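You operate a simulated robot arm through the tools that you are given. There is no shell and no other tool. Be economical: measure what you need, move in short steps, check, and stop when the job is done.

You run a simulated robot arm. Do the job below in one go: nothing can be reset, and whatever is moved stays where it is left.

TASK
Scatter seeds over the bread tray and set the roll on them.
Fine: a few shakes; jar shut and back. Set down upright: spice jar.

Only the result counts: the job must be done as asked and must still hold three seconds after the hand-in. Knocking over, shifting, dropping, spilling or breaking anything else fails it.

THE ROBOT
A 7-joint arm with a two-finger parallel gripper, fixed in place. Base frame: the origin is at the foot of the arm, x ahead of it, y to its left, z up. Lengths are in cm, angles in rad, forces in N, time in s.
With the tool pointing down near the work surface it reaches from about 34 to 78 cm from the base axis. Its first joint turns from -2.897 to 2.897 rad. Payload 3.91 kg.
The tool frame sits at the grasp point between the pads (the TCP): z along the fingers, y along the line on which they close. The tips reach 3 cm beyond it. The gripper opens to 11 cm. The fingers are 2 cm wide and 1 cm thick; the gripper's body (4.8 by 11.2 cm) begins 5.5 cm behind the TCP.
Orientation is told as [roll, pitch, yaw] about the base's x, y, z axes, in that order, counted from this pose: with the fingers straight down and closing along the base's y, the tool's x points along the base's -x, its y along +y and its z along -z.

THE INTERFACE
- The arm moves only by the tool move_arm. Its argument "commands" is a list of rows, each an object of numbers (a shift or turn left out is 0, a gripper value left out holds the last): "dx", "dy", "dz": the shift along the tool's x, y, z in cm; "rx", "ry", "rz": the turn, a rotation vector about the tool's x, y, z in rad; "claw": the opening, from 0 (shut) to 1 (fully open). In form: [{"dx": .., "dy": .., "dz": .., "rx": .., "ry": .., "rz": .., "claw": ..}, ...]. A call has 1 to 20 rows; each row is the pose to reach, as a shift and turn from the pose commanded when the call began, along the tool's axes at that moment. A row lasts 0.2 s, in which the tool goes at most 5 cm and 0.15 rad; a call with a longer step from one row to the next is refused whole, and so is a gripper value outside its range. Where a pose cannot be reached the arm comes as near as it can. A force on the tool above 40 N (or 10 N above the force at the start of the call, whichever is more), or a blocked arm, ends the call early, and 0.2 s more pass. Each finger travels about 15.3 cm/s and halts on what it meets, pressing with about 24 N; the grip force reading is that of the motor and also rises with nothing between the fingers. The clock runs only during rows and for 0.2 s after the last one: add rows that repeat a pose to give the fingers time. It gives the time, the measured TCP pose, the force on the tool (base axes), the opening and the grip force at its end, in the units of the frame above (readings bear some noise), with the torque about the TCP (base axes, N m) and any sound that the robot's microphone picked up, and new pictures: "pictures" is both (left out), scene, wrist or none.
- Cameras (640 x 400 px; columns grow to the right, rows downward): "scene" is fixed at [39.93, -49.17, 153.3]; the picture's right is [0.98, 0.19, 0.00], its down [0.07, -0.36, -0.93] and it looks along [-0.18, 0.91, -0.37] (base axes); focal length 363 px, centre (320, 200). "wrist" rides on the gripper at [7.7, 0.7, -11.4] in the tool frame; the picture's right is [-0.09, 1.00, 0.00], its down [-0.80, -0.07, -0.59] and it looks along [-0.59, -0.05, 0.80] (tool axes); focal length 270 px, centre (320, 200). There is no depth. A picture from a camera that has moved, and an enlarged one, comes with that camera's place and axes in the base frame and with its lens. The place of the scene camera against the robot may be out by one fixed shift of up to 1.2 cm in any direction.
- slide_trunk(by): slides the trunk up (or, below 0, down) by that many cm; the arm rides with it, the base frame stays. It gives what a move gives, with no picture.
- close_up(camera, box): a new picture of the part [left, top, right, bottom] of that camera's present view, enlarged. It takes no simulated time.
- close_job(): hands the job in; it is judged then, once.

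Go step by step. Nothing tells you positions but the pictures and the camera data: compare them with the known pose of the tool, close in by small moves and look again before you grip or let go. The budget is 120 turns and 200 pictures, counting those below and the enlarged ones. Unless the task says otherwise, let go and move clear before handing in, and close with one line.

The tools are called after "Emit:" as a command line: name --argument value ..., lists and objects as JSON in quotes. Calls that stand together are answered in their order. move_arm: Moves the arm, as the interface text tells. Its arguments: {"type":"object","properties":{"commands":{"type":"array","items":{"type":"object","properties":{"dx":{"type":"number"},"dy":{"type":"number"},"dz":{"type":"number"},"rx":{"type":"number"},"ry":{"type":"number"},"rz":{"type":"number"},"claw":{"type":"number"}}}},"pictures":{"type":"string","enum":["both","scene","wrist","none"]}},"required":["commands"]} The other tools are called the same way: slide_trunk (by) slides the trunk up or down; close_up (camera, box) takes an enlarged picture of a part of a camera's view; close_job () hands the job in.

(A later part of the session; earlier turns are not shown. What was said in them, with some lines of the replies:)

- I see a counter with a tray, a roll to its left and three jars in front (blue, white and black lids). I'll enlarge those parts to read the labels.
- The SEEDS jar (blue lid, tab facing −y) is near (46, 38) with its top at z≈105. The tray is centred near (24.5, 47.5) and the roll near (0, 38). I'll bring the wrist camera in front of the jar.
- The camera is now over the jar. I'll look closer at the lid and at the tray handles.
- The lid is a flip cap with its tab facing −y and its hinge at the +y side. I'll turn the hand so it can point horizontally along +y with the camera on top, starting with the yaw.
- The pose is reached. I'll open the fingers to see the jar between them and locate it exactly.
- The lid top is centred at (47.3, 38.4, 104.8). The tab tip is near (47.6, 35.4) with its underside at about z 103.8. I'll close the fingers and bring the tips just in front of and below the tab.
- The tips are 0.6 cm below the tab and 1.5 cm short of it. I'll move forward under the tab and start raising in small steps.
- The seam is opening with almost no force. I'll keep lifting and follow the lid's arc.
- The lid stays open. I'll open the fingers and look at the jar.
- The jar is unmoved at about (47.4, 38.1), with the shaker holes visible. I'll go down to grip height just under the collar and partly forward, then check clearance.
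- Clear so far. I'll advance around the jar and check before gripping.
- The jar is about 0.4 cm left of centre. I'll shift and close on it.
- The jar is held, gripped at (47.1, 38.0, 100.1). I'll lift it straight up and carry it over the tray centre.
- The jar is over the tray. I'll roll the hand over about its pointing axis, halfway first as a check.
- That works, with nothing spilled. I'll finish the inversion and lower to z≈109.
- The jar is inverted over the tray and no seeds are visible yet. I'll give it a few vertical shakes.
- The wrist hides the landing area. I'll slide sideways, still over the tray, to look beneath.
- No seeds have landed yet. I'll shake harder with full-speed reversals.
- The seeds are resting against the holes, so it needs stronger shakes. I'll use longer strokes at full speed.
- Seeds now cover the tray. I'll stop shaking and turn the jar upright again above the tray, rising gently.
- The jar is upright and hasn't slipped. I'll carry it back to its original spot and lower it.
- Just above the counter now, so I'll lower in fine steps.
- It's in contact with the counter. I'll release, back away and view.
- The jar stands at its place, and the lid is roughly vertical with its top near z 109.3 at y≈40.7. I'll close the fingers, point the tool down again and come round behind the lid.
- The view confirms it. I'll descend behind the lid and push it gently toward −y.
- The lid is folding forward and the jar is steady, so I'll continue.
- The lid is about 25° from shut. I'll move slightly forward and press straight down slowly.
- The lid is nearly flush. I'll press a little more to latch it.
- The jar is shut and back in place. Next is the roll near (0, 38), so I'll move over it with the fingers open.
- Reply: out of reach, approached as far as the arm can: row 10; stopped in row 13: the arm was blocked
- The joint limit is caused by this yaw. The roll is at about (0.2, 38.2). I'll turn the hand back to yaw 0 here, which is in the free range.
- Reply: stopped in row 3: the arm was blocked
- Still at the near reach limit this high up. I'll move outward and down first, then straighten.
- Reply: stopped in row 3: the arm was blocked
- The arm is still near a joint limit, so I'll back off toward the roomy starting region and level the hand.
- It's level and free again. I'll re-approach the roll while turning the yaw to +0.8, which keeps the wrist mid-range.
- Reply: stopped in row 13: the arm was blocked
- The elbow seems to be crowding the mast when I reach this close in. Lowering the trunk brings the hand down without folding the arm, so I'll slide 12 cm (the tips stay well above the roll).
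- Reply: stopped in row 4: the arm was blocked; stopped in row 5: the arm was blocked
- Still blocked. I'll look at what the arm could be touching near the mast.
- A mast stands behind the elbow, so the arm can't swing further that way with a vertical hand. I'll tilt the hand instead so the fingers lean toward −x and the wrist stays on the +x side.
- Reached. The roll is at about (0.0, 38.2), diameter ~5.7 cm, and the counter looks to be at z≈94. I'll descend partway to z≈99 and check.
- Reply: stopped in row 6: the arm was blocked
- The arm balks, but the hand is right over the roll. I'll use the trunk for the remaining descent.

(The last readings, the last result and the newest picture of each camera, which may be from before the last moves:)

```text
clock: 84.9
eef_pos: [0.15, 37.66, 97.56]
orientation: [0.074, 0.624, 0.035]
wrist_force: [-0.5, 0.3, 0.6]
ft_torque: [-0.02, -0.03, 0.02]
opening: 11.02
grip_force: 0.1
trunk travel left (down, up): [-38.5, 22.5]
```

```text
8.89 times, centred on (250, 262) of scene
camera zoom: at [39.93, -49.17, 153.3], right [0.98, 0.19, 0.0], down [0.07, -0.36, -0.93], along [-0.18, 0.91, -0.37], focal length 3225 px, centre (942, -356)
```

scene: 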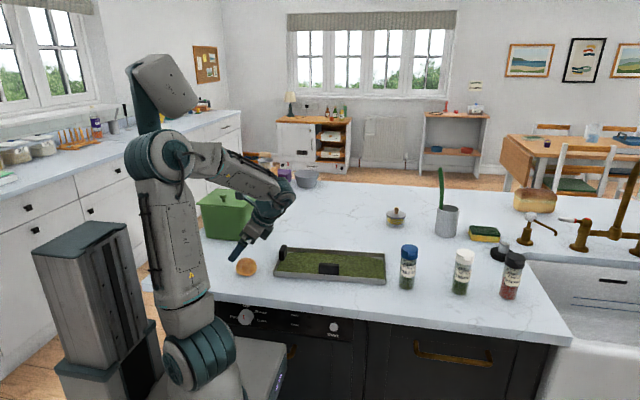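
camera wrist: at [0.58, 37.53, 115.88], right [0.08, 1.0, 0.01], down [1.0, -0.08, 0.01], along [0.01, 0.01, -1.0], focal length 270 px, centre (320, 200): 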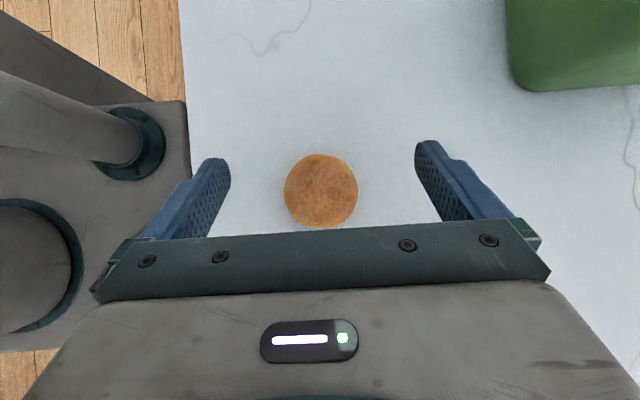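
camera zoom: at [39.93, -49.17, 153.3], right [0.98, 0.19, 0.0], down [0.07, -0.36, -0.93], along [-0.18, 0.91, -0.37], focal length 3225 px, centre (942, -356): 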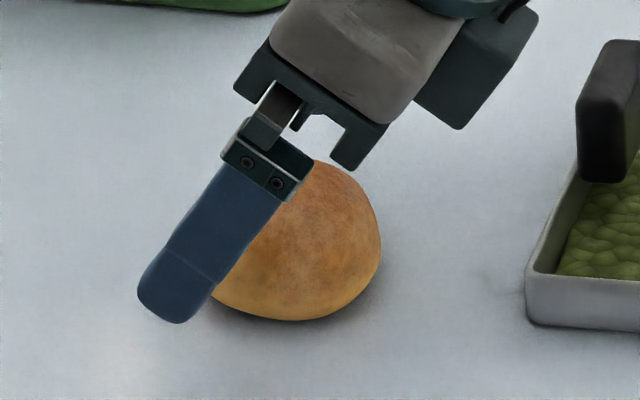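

The pads sit a bit high and toward −x relative to the roll. I'll shift +0.6 cm in x and lower slightly with the trunk.

Emit:
move_arm --commands '[{"dx": -0.25, "dz": -0.18}, {"dx": -0.49, "dz": -0.35, "dy": 0.1}, {"dx": -0.49, "dz": -0.35, "dy": 0.1}]' --pictures "none"

Emit:
slide_trunk --by -0.8

Emit:
close_up --camera "scene" --box '[225, 240, 275, 285]'

```text
clock: 85.7
eef_pos: [0.92, 37.72, 98.04]
orientation: [0.091, 0.639, 0.045]
wrist_force: [0.1, -0.4, -0.2]
ft_torque: [0.0, 0.06, -0.02]
opening: 11.0
grip_force: 0.1
trunk travel left (down, up): [-38.5, 22.5]
```

```text
clock: 86.2
eef_pos: [0.91, 37.74, 97.25]
orientation: [0.089, 0.639, 0.043]
wrist_force: [0.3, -0.5, 0.5]
ft_torque: [0.0, 0.0, -0.03]
opening: 11.0
grip_force: 0.1
trunk travel left (down, up): [-37.7, 23.3]
```

```text
8.89 times, centred on (250, 262) of scene
camera zoom: at [39.93, -49.17, 153.3], right [0.98, 0.19, 0.0], down [0.07, -0.36, -0.93], along [-0.18, 0.91, -0.37], focal length 3225 px, centre (942, -356)
```

zoom: 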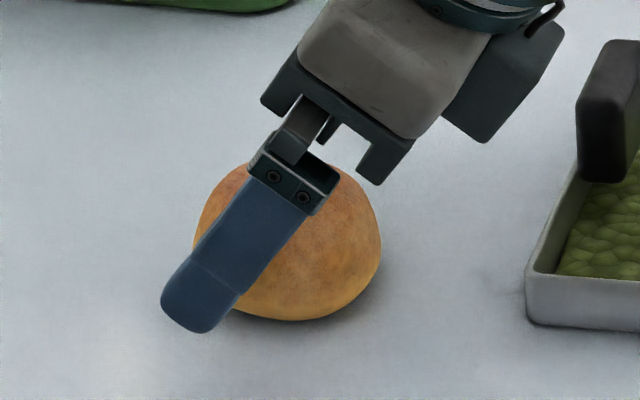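

Emit:
slide_trunk --by -0.6

Emit:
move_arm --commands '[{"claw": 0.8}, {"claw": 0.65}, {"claw": 0.6}, {"claw": 0.6}]'

Emit:
close_up --camera "scene" --box '[225, 240, 275, 285]'

```text
clock: 86.8
eef_pos: [0.84, 37.66, 96.71]
orientation: [0.085, 0.64, 0.043]
wrist_force: [-0.7, -0.4, -0.2]
ft_torque: [-0.01, 0.0, 0.0]
opening: 11.0
grip_force: 0.1
trunk travel left (down, up): [-37.1, 23.9]
```

```text
clock: 87.8
eef_pos: [0.85, 37.81, 96.51]
orientation: [0.089, 0.639, 0.045]
wrist_force: [0.4, -0.4, -0.2]
ft_torque: [0.02, -0.01, -0.01]
opening: 6.61
grip_force: 0.1
trunk travel left (down, up): [-37.1, 23.9]
camera wrist: at [1.56, 37.51, 110.45], right [0.08, 1.0, 0.02], down [1.0, -0.08, -0.01], along [-0.01, 0.02, -1.0], focal length 270 px, centre (320, 200)
```

scene: 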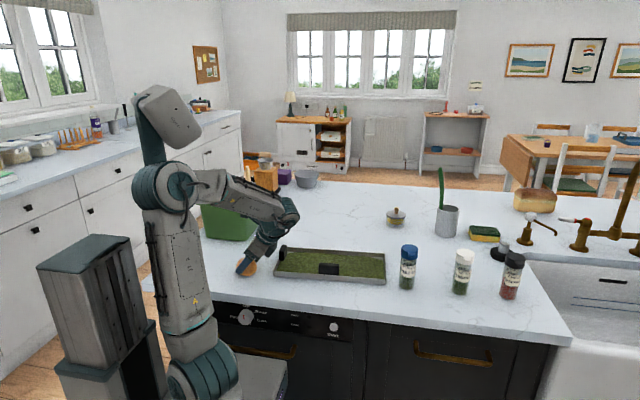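
wrist: 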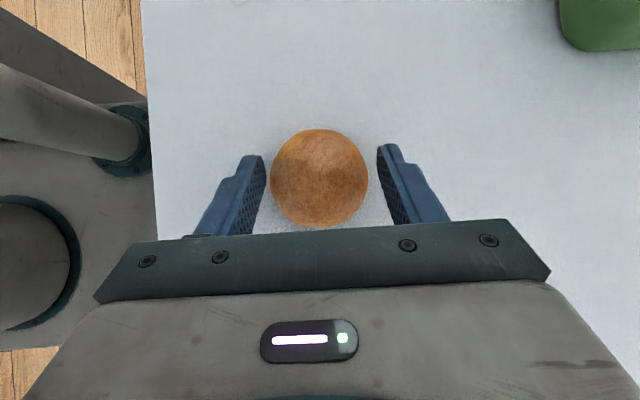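

```text
8.89 times, centred on (250, 262) of scene
camera zoom: at [39.93, -49.17, 153.3], right [0.98, 0.19, 0.0], down [0.07, -0.36, -0.93], along [-0.18, 0.91, -0.37], focal length 3225 px, centre (942, -356)
```

zoom: 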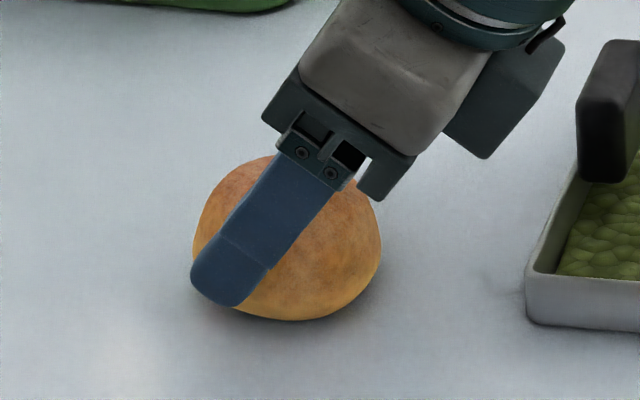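

The roll is centred between the pads, so I'll close on it.

Emit:
move_arm --commands '[{"claw": 0.54}, {"claw": 0.5}, {"claw": 0.46}, {"claw": 0.43}, {"claw": 0.43}]' --pictures "wrist"

```text
clock: 89.0
eef_pos: [0.8, 37.78, 96.61]
orientation: [0.09, 0.637, 0.043]
wrist_force: [0.7, 0.2, 0.5]
ft_torque: [0.01, -0.03, 0.01]
opening: 5.7
grip_force: 23.8
trunk travel left (down, up): [-37.1, 23.9]
camera wrist: at [1.54, 37.51, 110.46], right [0.08, 1.0, 0.02], down [1.0, -0.08, -0.01], along [-0.01, 0.02, -1.0], focal length 270 px, centre (320, 200)
```

wrist: 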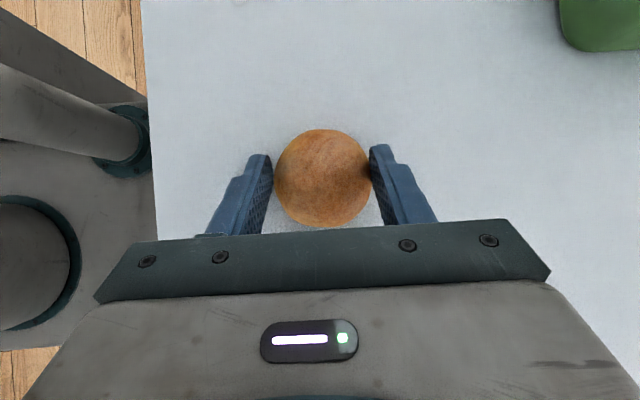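

The roll is held at 5.7 cm opening. I'll lift it straight up with the trunk.

Emit:
slide_trunk --by 3

Emit:
slide_trunk --by 9

Emit:
close_up --camera "scene" --box '[200, 190, 400, 300]'

```text
clock: 89.8
eef_pos: [0.74, 37.75, 99.75]
orientation: [0.089, 0.638, 0.043]
wrist_force: [-0.4, 0.1, 0.0]
ft_torque: [0.0, 0.0, -0.05]
opening: 5.69
grip_force: 24.1
trunk travel left (down, up): [-40.1, 20.9]
```

```text
clock: 91.0
eef_pos: [0.92, 37.7, 108.59]
orientation: [0.09, 0.639, 0.045]
wrist_force: [-0.3, -0.4, 0.1]
ft_torque: [0.01, 0.01, -0.02]
opening: 5.67
grip_force: 24.1
trunk travel left (down, up): [-49.1, 11.9]
```

```text
3.20 times, centred on (300, 245) of scene
camera zoom: at [39.93, -49.17, 153.3], right [0.98, 0.19, 0.0], down [0.07, -0.36, -0.93], along [-0.18, 0.91, -0.37], focal length 1161 px, centre (384, 56)
```

zoom: 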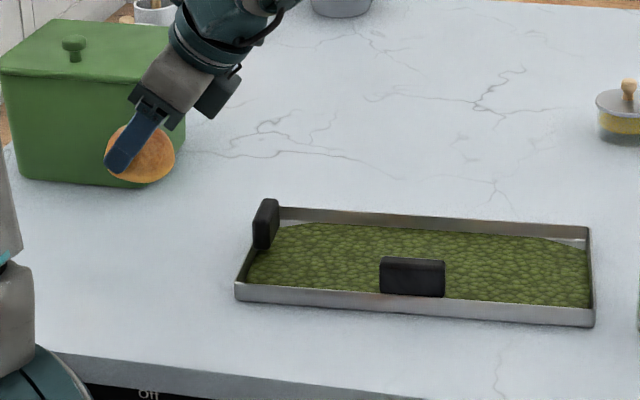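

The roll is lifted. I'll carry it over the tray middle toward (26, 49), keeping the hand orientation so the roll stays upright.

Emit:
move_arm --commands '[{"dx": -1.5, "dy": 0.8, "dz": -1.05}, {"dx": -4, "dy": 2.2, "dz": -2.8}, {"dx": -6.5, "dy": 3.5, "dz": -4.5}, {"dx": -9, "dy": 4.9, "dz": -6.3}, {"dx": -11.5, "dy": 6.3, "dz": -8}, {"dx": -14, "dy": 7.6, "dz": -9.75}, {"dx": -16.5, "dy": 9, "dz": -11.5}, {"dx": -19, "dy": 10.4, "dz": -13.2}, {"dx": -21.1, "dy": 11.5, "dz": -14.7}, {"dx": -21.1, "dy": 11.5, "dz": -14.7}]'

Emit:
close_up --camera "scene" --box '[250, 190, 410, 300]'

```text
clock: 91.8
eef_pos: [8.95, 40.42, 113.3]
orientation: [0.248, 0.713, 0.15]
wrist_force: [-0.9, -0.2, 0.2]
ft_torque: [-0.02, 0.02, -0.02]
opening: 5.66
grip_force: 23.9
trunk travel left (down, up): [-49.1, 11.9]
stopped in row 4: the arm was blocked; the commanded pose is now the measured one
camera wrist: at [10.83, 38.56, 126.98], right [0.08, 0.99, 0.13], down [0.99, -0.07, -0.1], along [-0.09, 0.14, -0.99], focal length 270 px, centre (320, 200)
```

scene: 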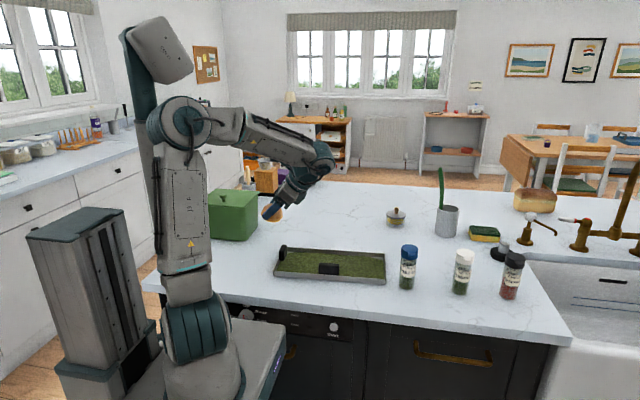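
wrist: 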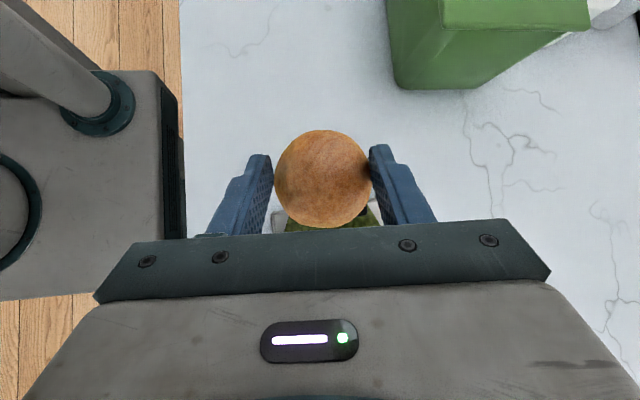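

```text
3.64 times, centred on (330, 245) of scene
camera zoom: at [39.93, -49.17, 153.3], right [0.98, 0.19, 0.0], down [0.07, -0.36, -0.93], along [-0.18, 0.91, -0.37], focal length 1319 px, centre (284, 36)
```

zoom: 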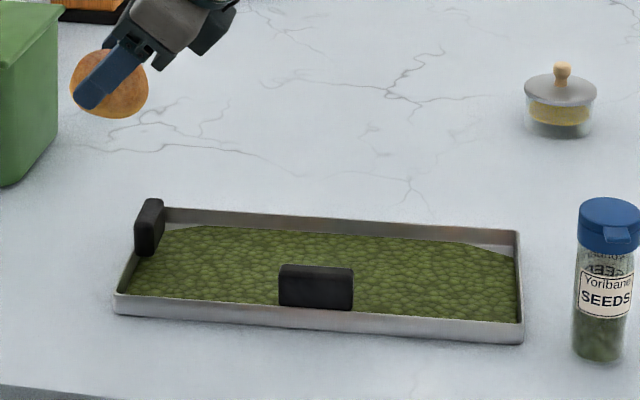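

The arm hit a joint limit again with this lean. A turn about the vertical keeps the roll upright and moves toward the earlier reachable family (fingers leaning +y), so I'll move away while turning that way.

Emit:
move_arm --commands '[{"dx": -1.76, "dy": 0.57, "dz": -1.77, "rx": -0.073, "ry": -0.021, "rz": 0.082}, {"dx": -3.5, "dy": 1.15, "dz": -3.5, "rx": -0.147, "ry": -0.042, "rz": 0.165}, {"dx": -5.3, "dy": 1.7, "dz": -5.3, "rx": -0.22, "ry": -0.063, "rz": 0.247}, {"dx": -7.05, "dy": 2.3, "dz": -7.07, "rx": -0.294, "ry": -0.084, "rz": 0.33}, {"dx": -7.05, "dy": 2.3, "dz": -7.07, "rx": -0.294, "ry": -0.084, "rz": 0.33}]' --pictures "none"

```text
clock: 93.0
eef_pos: [19.39, 42.15, 114.76]
orientation: [0.263, 0.727, -0.306]
wrist_force: [-0.2, -0.3, -1.1]
ft_torque: [-0.02, 0.01, -0.02]
opening: 5.65
grip_force: 24.0
trunk travel left (down, up): [-49.1, 11.9]
```

Free again. I'll continue turning about the vertical and move over the tray.

Emit:
move_arm --commands '[{"dx": -0.39, "dy": 0.74, "dz": -0.16, "rx": -0.091, "ry": -0.027, "rz": 0.099}, {"dx": -0.78, "dy": 1.48, "dz": -0.32, "rx": -0.183, "ry": -0.053, "rz": 0.198}, {"dx": -1.17, "dy": 2.23, "dz": -0.48, "rx": -0.274, "ry": -0.08, "rz": 0.298}, {"dx": -1.55, "dy": 2.97, "dz": -0.63, "rx": -0.365, "ry": -0.107, "rz": 0.397}, {"dx": -1.94, "dy": 3.71, "dz": -0.79, "rx": -0.457, "ry": -0.134, "rz": 0.496}, {"dx": -2.33, "dy": 4.45, "dz": -0.95, "rx": -0.548, "ry": -0.16, "rz": 0.595}, {"dx": -2.72, "dy": 5.2, "dz": -1.11, "rx": -0.64, "ry": -0.187, "rz": 0.695}, {"dx": -3.11, "dy": 5.94, "dz": -1.27, "rx": -0.731, "ry": -0.214, "rz": 0.794}, {"dx": -3.11, "dy": 5.94, "dz": -1.27, "rx": -0.731, "ry": -0.214, "rz": 0.794}]'

```text
clock: 93.9
eef_pos: [28.83, 40.73, 114.43]
orientation: [0.263, 0.702, -0.899]
wrist_force: [-0.8, -0.8, 0.0]
ft_torque: [-0.04, 0.03, 0.0]
opening: 5.65
grip_force: 24.2
trunk travel left (down, up): [-49.1, 11.9]
stopped in row 4: the arm was blocked; the commanded pose is now the measured one
camera wrist: at [27.85, 38.21, 128.02], right [0.9, 0.42, 0.14], down [0.43, -0.9, -0.09], along [0.09, 0.14, -0.99], focal length 270 px, centre (320, 200)
```

scene: 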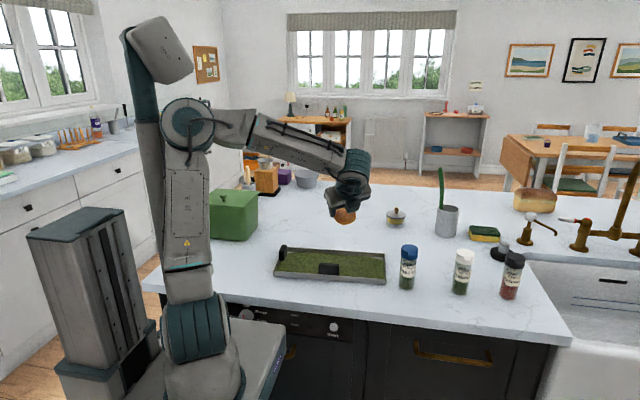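
wrist: 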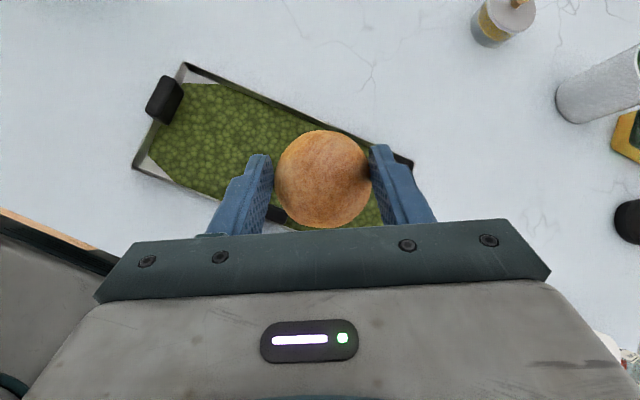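

The roll is safe in the grip. I'll raise the trunk to its original height and pass through the roomy region with a level hand, since the +y-leaning pose worked well from there.

Emit:
slide_trunk --by 5.9

Emit:
move_arm --commands '[{"dx": -1.8, "dy": 0.6, "dz": -1.4, "rx": 0.033, "ry": -0.088}, {"dx": -3.6, "dy": 1.15, "dz": -2.9, "rx": 0.066, "ry": -0.176}, {"dx": -5.4, "dy": 1.7, "dz": -4.3, "rx": 0.1, "ry": -0.263}, {"dx": -7.25, "dy": 2.3, "dz": -5.75, "rx": 0.132, "ry": -0.351}, {"dx": -9, "dy": 2.9, "dz": -7.2, "rx": 0.164, "ry": -0.439}, {"dx": -10.9, "dy": 3.45, "dz": -8.6, "rx": 0.197, "ry": -0.527}, {"dx": -12.7, "dy": 4, "dz": -10, "rx": 0.23, "ry": -0.614}, {"dx": -14.5, "dy": 4.6, "dz": -11.5, "rx": 0.263, "ry": -0.702}, {"dx": -14.5, "dy": 4.6, "dz": -11.5, "rx": 0.263, "ry": -0.702}]' --pictures "scene"

```text
clock: 94.9
eef_pos: [28.73, 40.69, 120.33]
orientation: [0.264, 0.703, -0.897]
wrist_force: [-0.9, -0.1, -0.6]
ft_torque: [0.03, 0.01, -0.01]
opening: 5.64
grip_force: 23.7
trunk travel left (down, up): [-55.0, 6.0]
```

```text
clock: 96.9
eef_pos: [41.63, 26.83, 120.3]
orientation: [-0.041, 0.005, -0.975]
wrist_force: [-0.5, -0.5, 0.3]
ft_torque: [0.02, -0.01, 0.02]
opening: 5.62
grip_force: 23.9
trunk travel left (down, up): [-55.0, 6.0]
```

scene: 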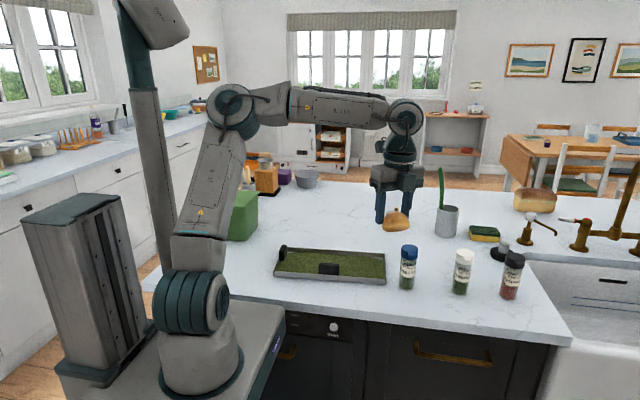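

Everything is free here. I'll turn to yaw −1.57, then lean the hand toward +y by the grasp tilt so the roll is upright again.

Emit:
move_arm --commands '[{"rz": 0.12, "rx": -0.01}, {"rz": 0.24, "rx": -0.02}, {"rz": 0.36, "rx": -0.03}, {"rz": 0.48, "rx": -0.04}, {"rz": 0.6, "rx": -0.041}, {"rz": 0.6, "rx": -0.041}]' --pictures "none"

Emit:
move_arm --commands '[{"rx": -0.018, "ry": 0.128}, {"rx": -0.036, "ry": 0.256}, {"rx": -0.054, "ry": 0.384}, {"rx": -0.072, "ry": 0.512}, {"rx": -0.09, "ry": 0.639}, {"rx": -0.09, "ry": 0.639}]' --pictures "none"

```text
clock: 98.3
eef_pos: [41.61, 26.89, 120.37]
orientation: [0.0, -0.007, -1.577]
wrist_force: [0.3, -0.1, 0.2]
ft_torque: [-0.02, 0.02, 0.01]
opening: 5.6
grip_force: 24.2
trunk travel left (down, up): [-55.0, 6.0]
```

```text
clock: 99.7
eef_pos: [41.5, 27.0, 120.3]
orientation: [0.107, 0.633, -1.539]
wrist_force: [0.3, 0.3, -0.2]
ft_torque: [0.01, 0.0, -0.02]
opening: 5.6
grip_force: 24.1
trunk travel left (down, up): [-55.0, 6.0]
```

The pose is reached. I'll carry the roll over the clear part of the tray near (30, 48).

Emit:
move_arm --commands '[{"dx": 1.5, "dy": -1.6, "dz": 2.2}, {"dx": 3, "dy": -3.2, "dz": 4.35}, {"dx": 4.5, "dy": -4.8, "dz": 6.5}, {"dx": 6, "dy": -6.4, "dz": 8.7}, {"dx": 7.5, "dy": -8, "dz": 10.9}, {"dx": 8.9, "dy": -9.6, "dz": 13}, {"dx": 10.4, "dy": -11.2, "dz": 15.2}, {"dx": 11.92, "dy": -12.78, "dz": 17.4}, {"dx": 11.92, "dy": -12.78, "dz": 17.4}]'

Emit:
close_up --camera "scene" --box '[250, 190, 410, 300]'

```text
clock: 101.7
eef_pos: [29.99, 47.41, 112.34]
orientation: [0.105, 0.633, -1.539]
wrist_force: [-0.8, -0.1, -0.3]
ft_torque: [0.01, -0.02, 0.01]
opening: 5.56
grip_force: 23.9
trunk travel left (down, up): [-55.0, 6.0]
camera wrist: at [29.54, 46.8, 126.14], right [0.99, -0.1, 0.03], down [-0.1, -0.99, 0.0], along [0.03, 0.0, -1.0], focal length 270 px, centre (320, 200)
```

scene: 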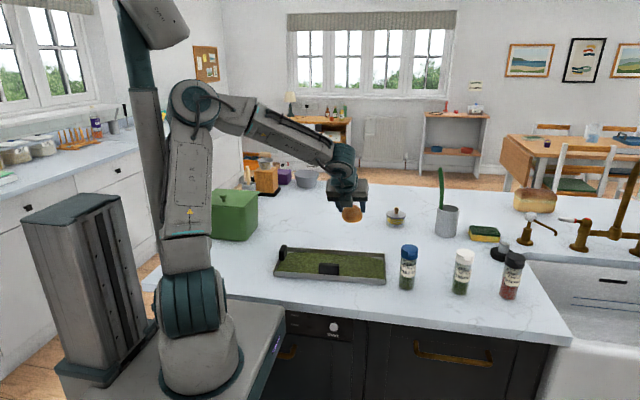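
wrist: 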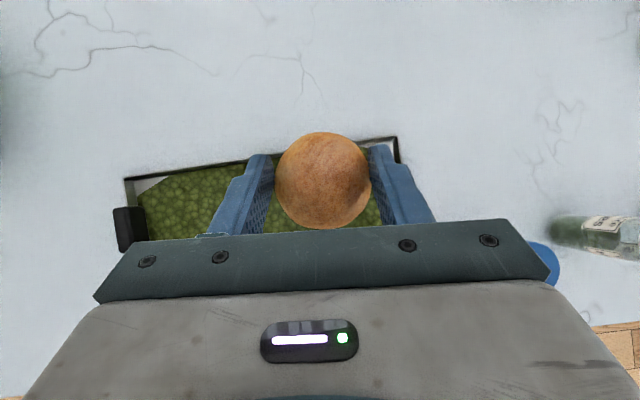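

```text
3.64 times, centred on (330, 245) of scene
camera zoom: at [39.93, -49.17, 153.3], right [0.98, 0.19, 0.0], down [0.07, -0.36, -0.93], along [-0.18, 0.91, -0.37], focal length 1319 px, centre (284, 36)
```

zoom: 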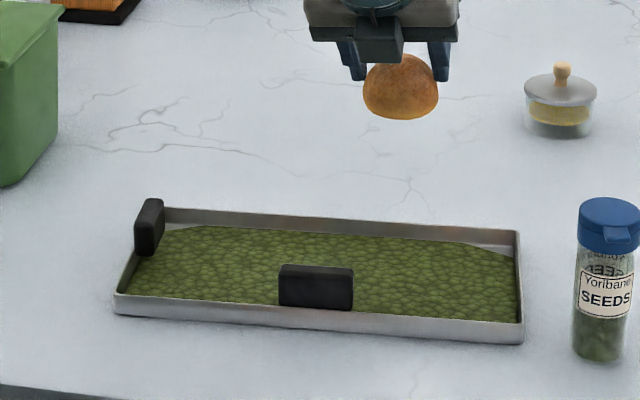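

The roll hangs over the tray but toward the back: the tray spans y≈36–52 here, and the roll is at 48. I'll shift to y≈45 and descend most of the way.

Emit:
move_arm --commands '[{"dx": -1.5, "dz": 1.4}, {"dx": -3.5, "dz": 3.1}, {"dx": -5.5, "dz": 4.9}, {"dx": -7.5, "dz": 6.7}, {"dx": -9.2, "dz": 8.2}, {"dx": -10.15, "dy": -0.06, "dz": 9.1}, {"dx": -10.15, "dy": -0.06, "dz": 9.1}]'

Emit:
close_up --camera "scene" --box '[270, 210, 400, 300]'

```text
clock: 103.3
eef_pos: [31.13, 44.34, 98.98]
orientation: [0.105, 0.632, -1.539]
wrist_force: [-0.1, -0.3, 0.3]
ft_torque: [-0.03, -0.01, 0.03]
opening: 5.58
grip_force: 24.5
trunk travel left (down, up): [-55.0, 6.0]
camera wrist: at [30.62, 43.8, 112.78], right [0.99, -0.1, 0.03], down [-0.1, -0.99, 0.0], along [0.03, 0.0, -1.0], focal length 270 px, centre (320, 200)
```

scene: 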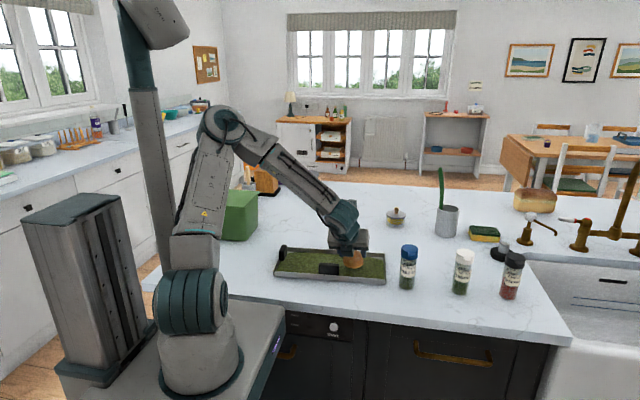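
wrist: 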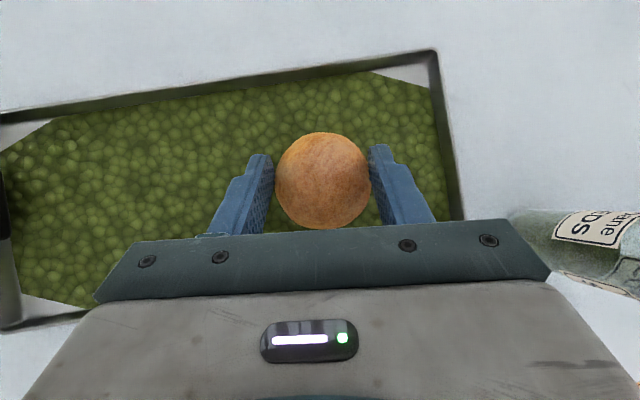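

```text
4.44 times, centred on (335, 255) of scene
camera zoom: at [39.93, -49.17, 153.3], right [0.98, 0.19, 0.0], down [0.07, -0.36, -0.93], along [-0.18, 0.91, -0.37], focal length 1613 px, centre (253, -44)
```

zoom: 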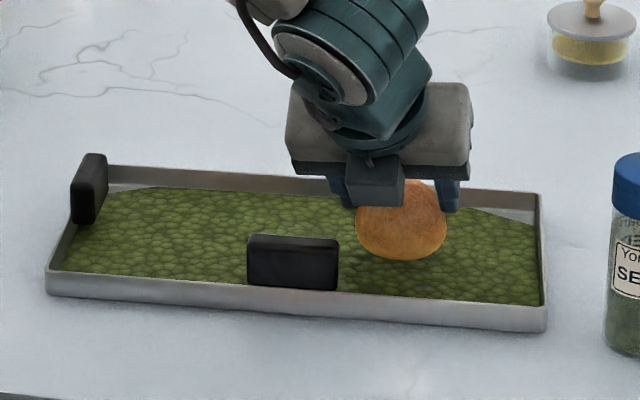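

The roll is well inside the tray on the seeds, clear of both handles. I'll lower in fine steps until it touches.

Emit:
move_arm --commands '[{"dx": -0.18, "dy": -0.03, "dz": 0.24}, {"dx": -0.36, "dy": -0.05, "dz": 0.48}, {"dx": -0.53, "dy": -0.08, "dz": 0.72}, {"dx": -0.71, "dy": -0.1, "dz": 0.96}, {"dx": -0.71, "dy": -0.1, "dz": 0.96}]' --pictures "none"

Emit:
close_up --camera "scene" --box '[320, 235, 390, 285]'

```text
clock: 104.5
eef_pos: [31.15, 44.48, 97.7]
orientation: [0.106, 0.632, -1.54]
wrist_force: [0.3, -0.1, 0.3]
ft_torque: [0.03, -0.03, 0.02]
opening: 5.57
grip_force: 24.4
trunk travel left (down, up): [-55.0, 6.0]
```

```text
8.00 times, centred on (355, 260) of scene
camera zoom: at [39.93, -49.17, 153.3], right [0.98, 0.19, 0.0], down [0.07, -0.36, -0.93], along [-0.18, 0.91, -0.37], focal length 2903 px, centre (40, -280)
```

zoom: 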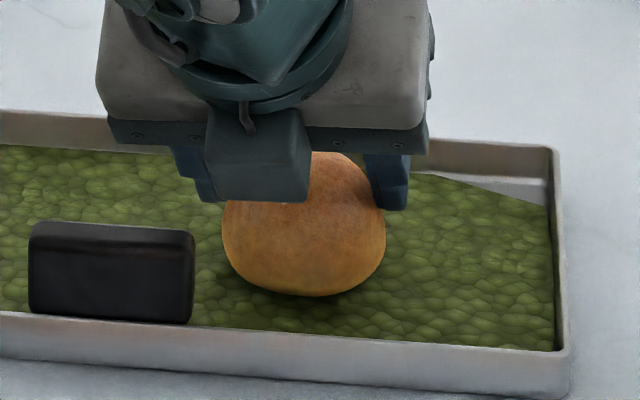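

Emit:
move_arm --commands '[{"dx": -0.09, "dy": -0.01, "dz": 0.12}, {"dx": -0.18, "dy": -0.03, "dz": 0.24}, {"dx": -0.27, "dy": -0.04, "dz": 0.36}, {"dx": -0.36, "dy": -0.05, "dz": 0.48}, {"dx": -0.36, "dy": -0.05, "dz": 0.48}]' --pictures "none"

```text
clock: 105.7
eef_pos: [31.09, 44.35, 97.15]
orientation: [0.104, 0.633, -1.54]
wrist_force: [-0.2, 1.0, 2.9]
ft_torque: [0.07, -0.09, 0.02]
opening: 5.52
grip_force: 24.0
trunk travel left (down, up): [-55.0, 6.0]
```

Touching the seeds (2.9 N). I'll release and withdraw straight up.

Emit:
move_arm --commands '[{"claw": 0.54}, {"claw": 0.6}, {"claw": 0.68}, {"claw": 0.72}, {"claw": 0.72}, {"dx": 0.89, "dy": 0.13, "dz": -1.2}, {"dx": 2.37, "dy": 0.34, "dz": -3.2}, {"dx": 4.73, "dy": 0.69, "dz": -6.4}, {"dx": 7.1, "dy": 1.03, "dz": -9.6}, {"dx": 9.5, "dy": 1.4, "dz": -12.8}, {"dx": 9.5, "dy": 1.4, "dz": -12.8}]'

Emit:
close_up --camera "scene" --box '[270, 210, 400, 300]'

```text
clock: 108.1
eef_pos: [31.15, 44.31, 113.13]
orientation: [0.105, 0.632, -1.539]
wrist_force: [0.1, -0.1, 0.3]
ft_torque: [-0.02, -0.02, -0.01]
opening: 7.9
grip_force: 0.0
trunk travel left (down, up): [-55.0, 6.0]
camera wrist: at [30.57, 43.87, 127.02], right [0.99, -0.1, 0.03], down [-0.1, -0.99, 0.0], along [0.03, 0.0, -1.0], focal length 270 px, centre (320, 200)
```

scene: 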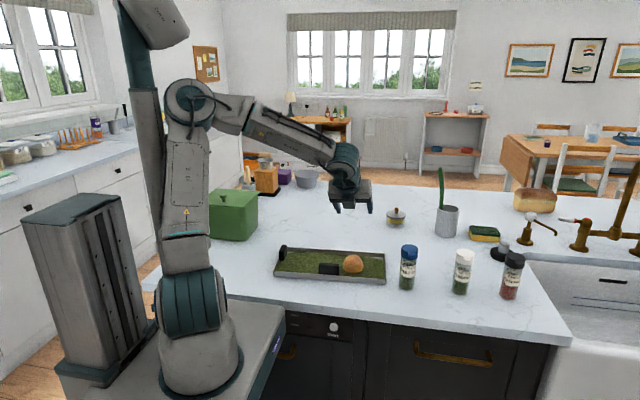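
wrist: 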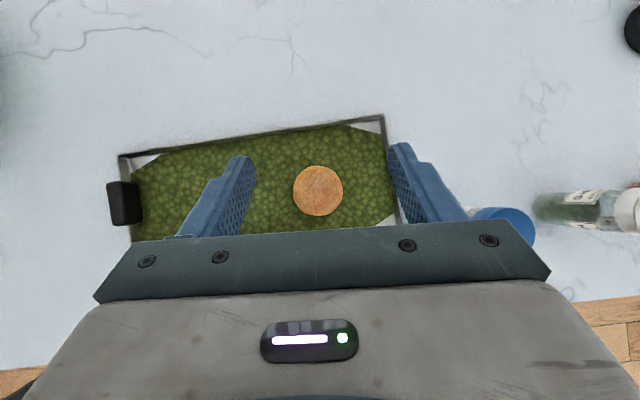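

```text
4.44 times, centred on (335, 255) of scene
camera zoom: at [39.93, -49.17, 153.3], right [0.98, 0.19, 0.0], down [0.07, -0.36, -0.93], along [-0.18, 0.91, -0.37], focal length 1613 px, centre (253, -44)
```

zoom: 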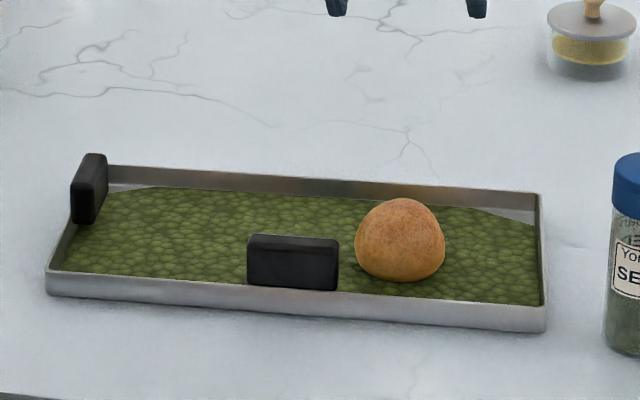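

The roll sits on the seeds, and the tray hasn't moved. One last look at the jar's lid.

Emit:
close_up --camera "scene" --box '[395, 238, 427, 268]'

```text
13.33 times, centred on (411, 253) of scene
camera zoom: at [39.93, -49.17, 153.3], right [0.98, 0.19, 0.0], down [0.07, -0.36, -0.93], along [-0.18, 0.91, -0.37], focal length 4838 px, centre (-893, -507)
```

zoom: 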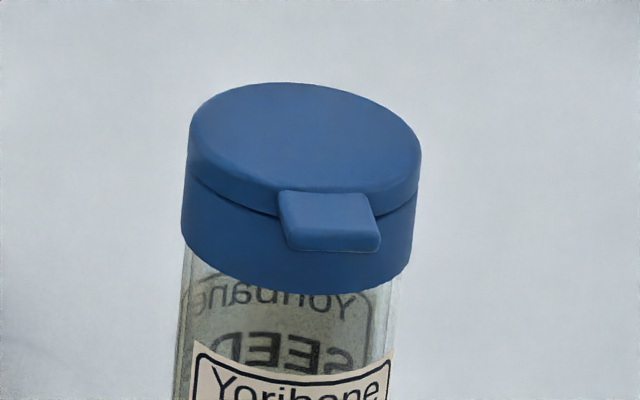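

The lid is fully shut, the jar is upright in its place, the roll rests on the seeds and the hand is clear, so I'm handing in.

Emit:
close_job

```text
The job is handed in.
```

I scattered seeds over the bread tray and set the roll on them. The seed jar is shut and standing upright back in its place, and nothing else was moved or spilled.
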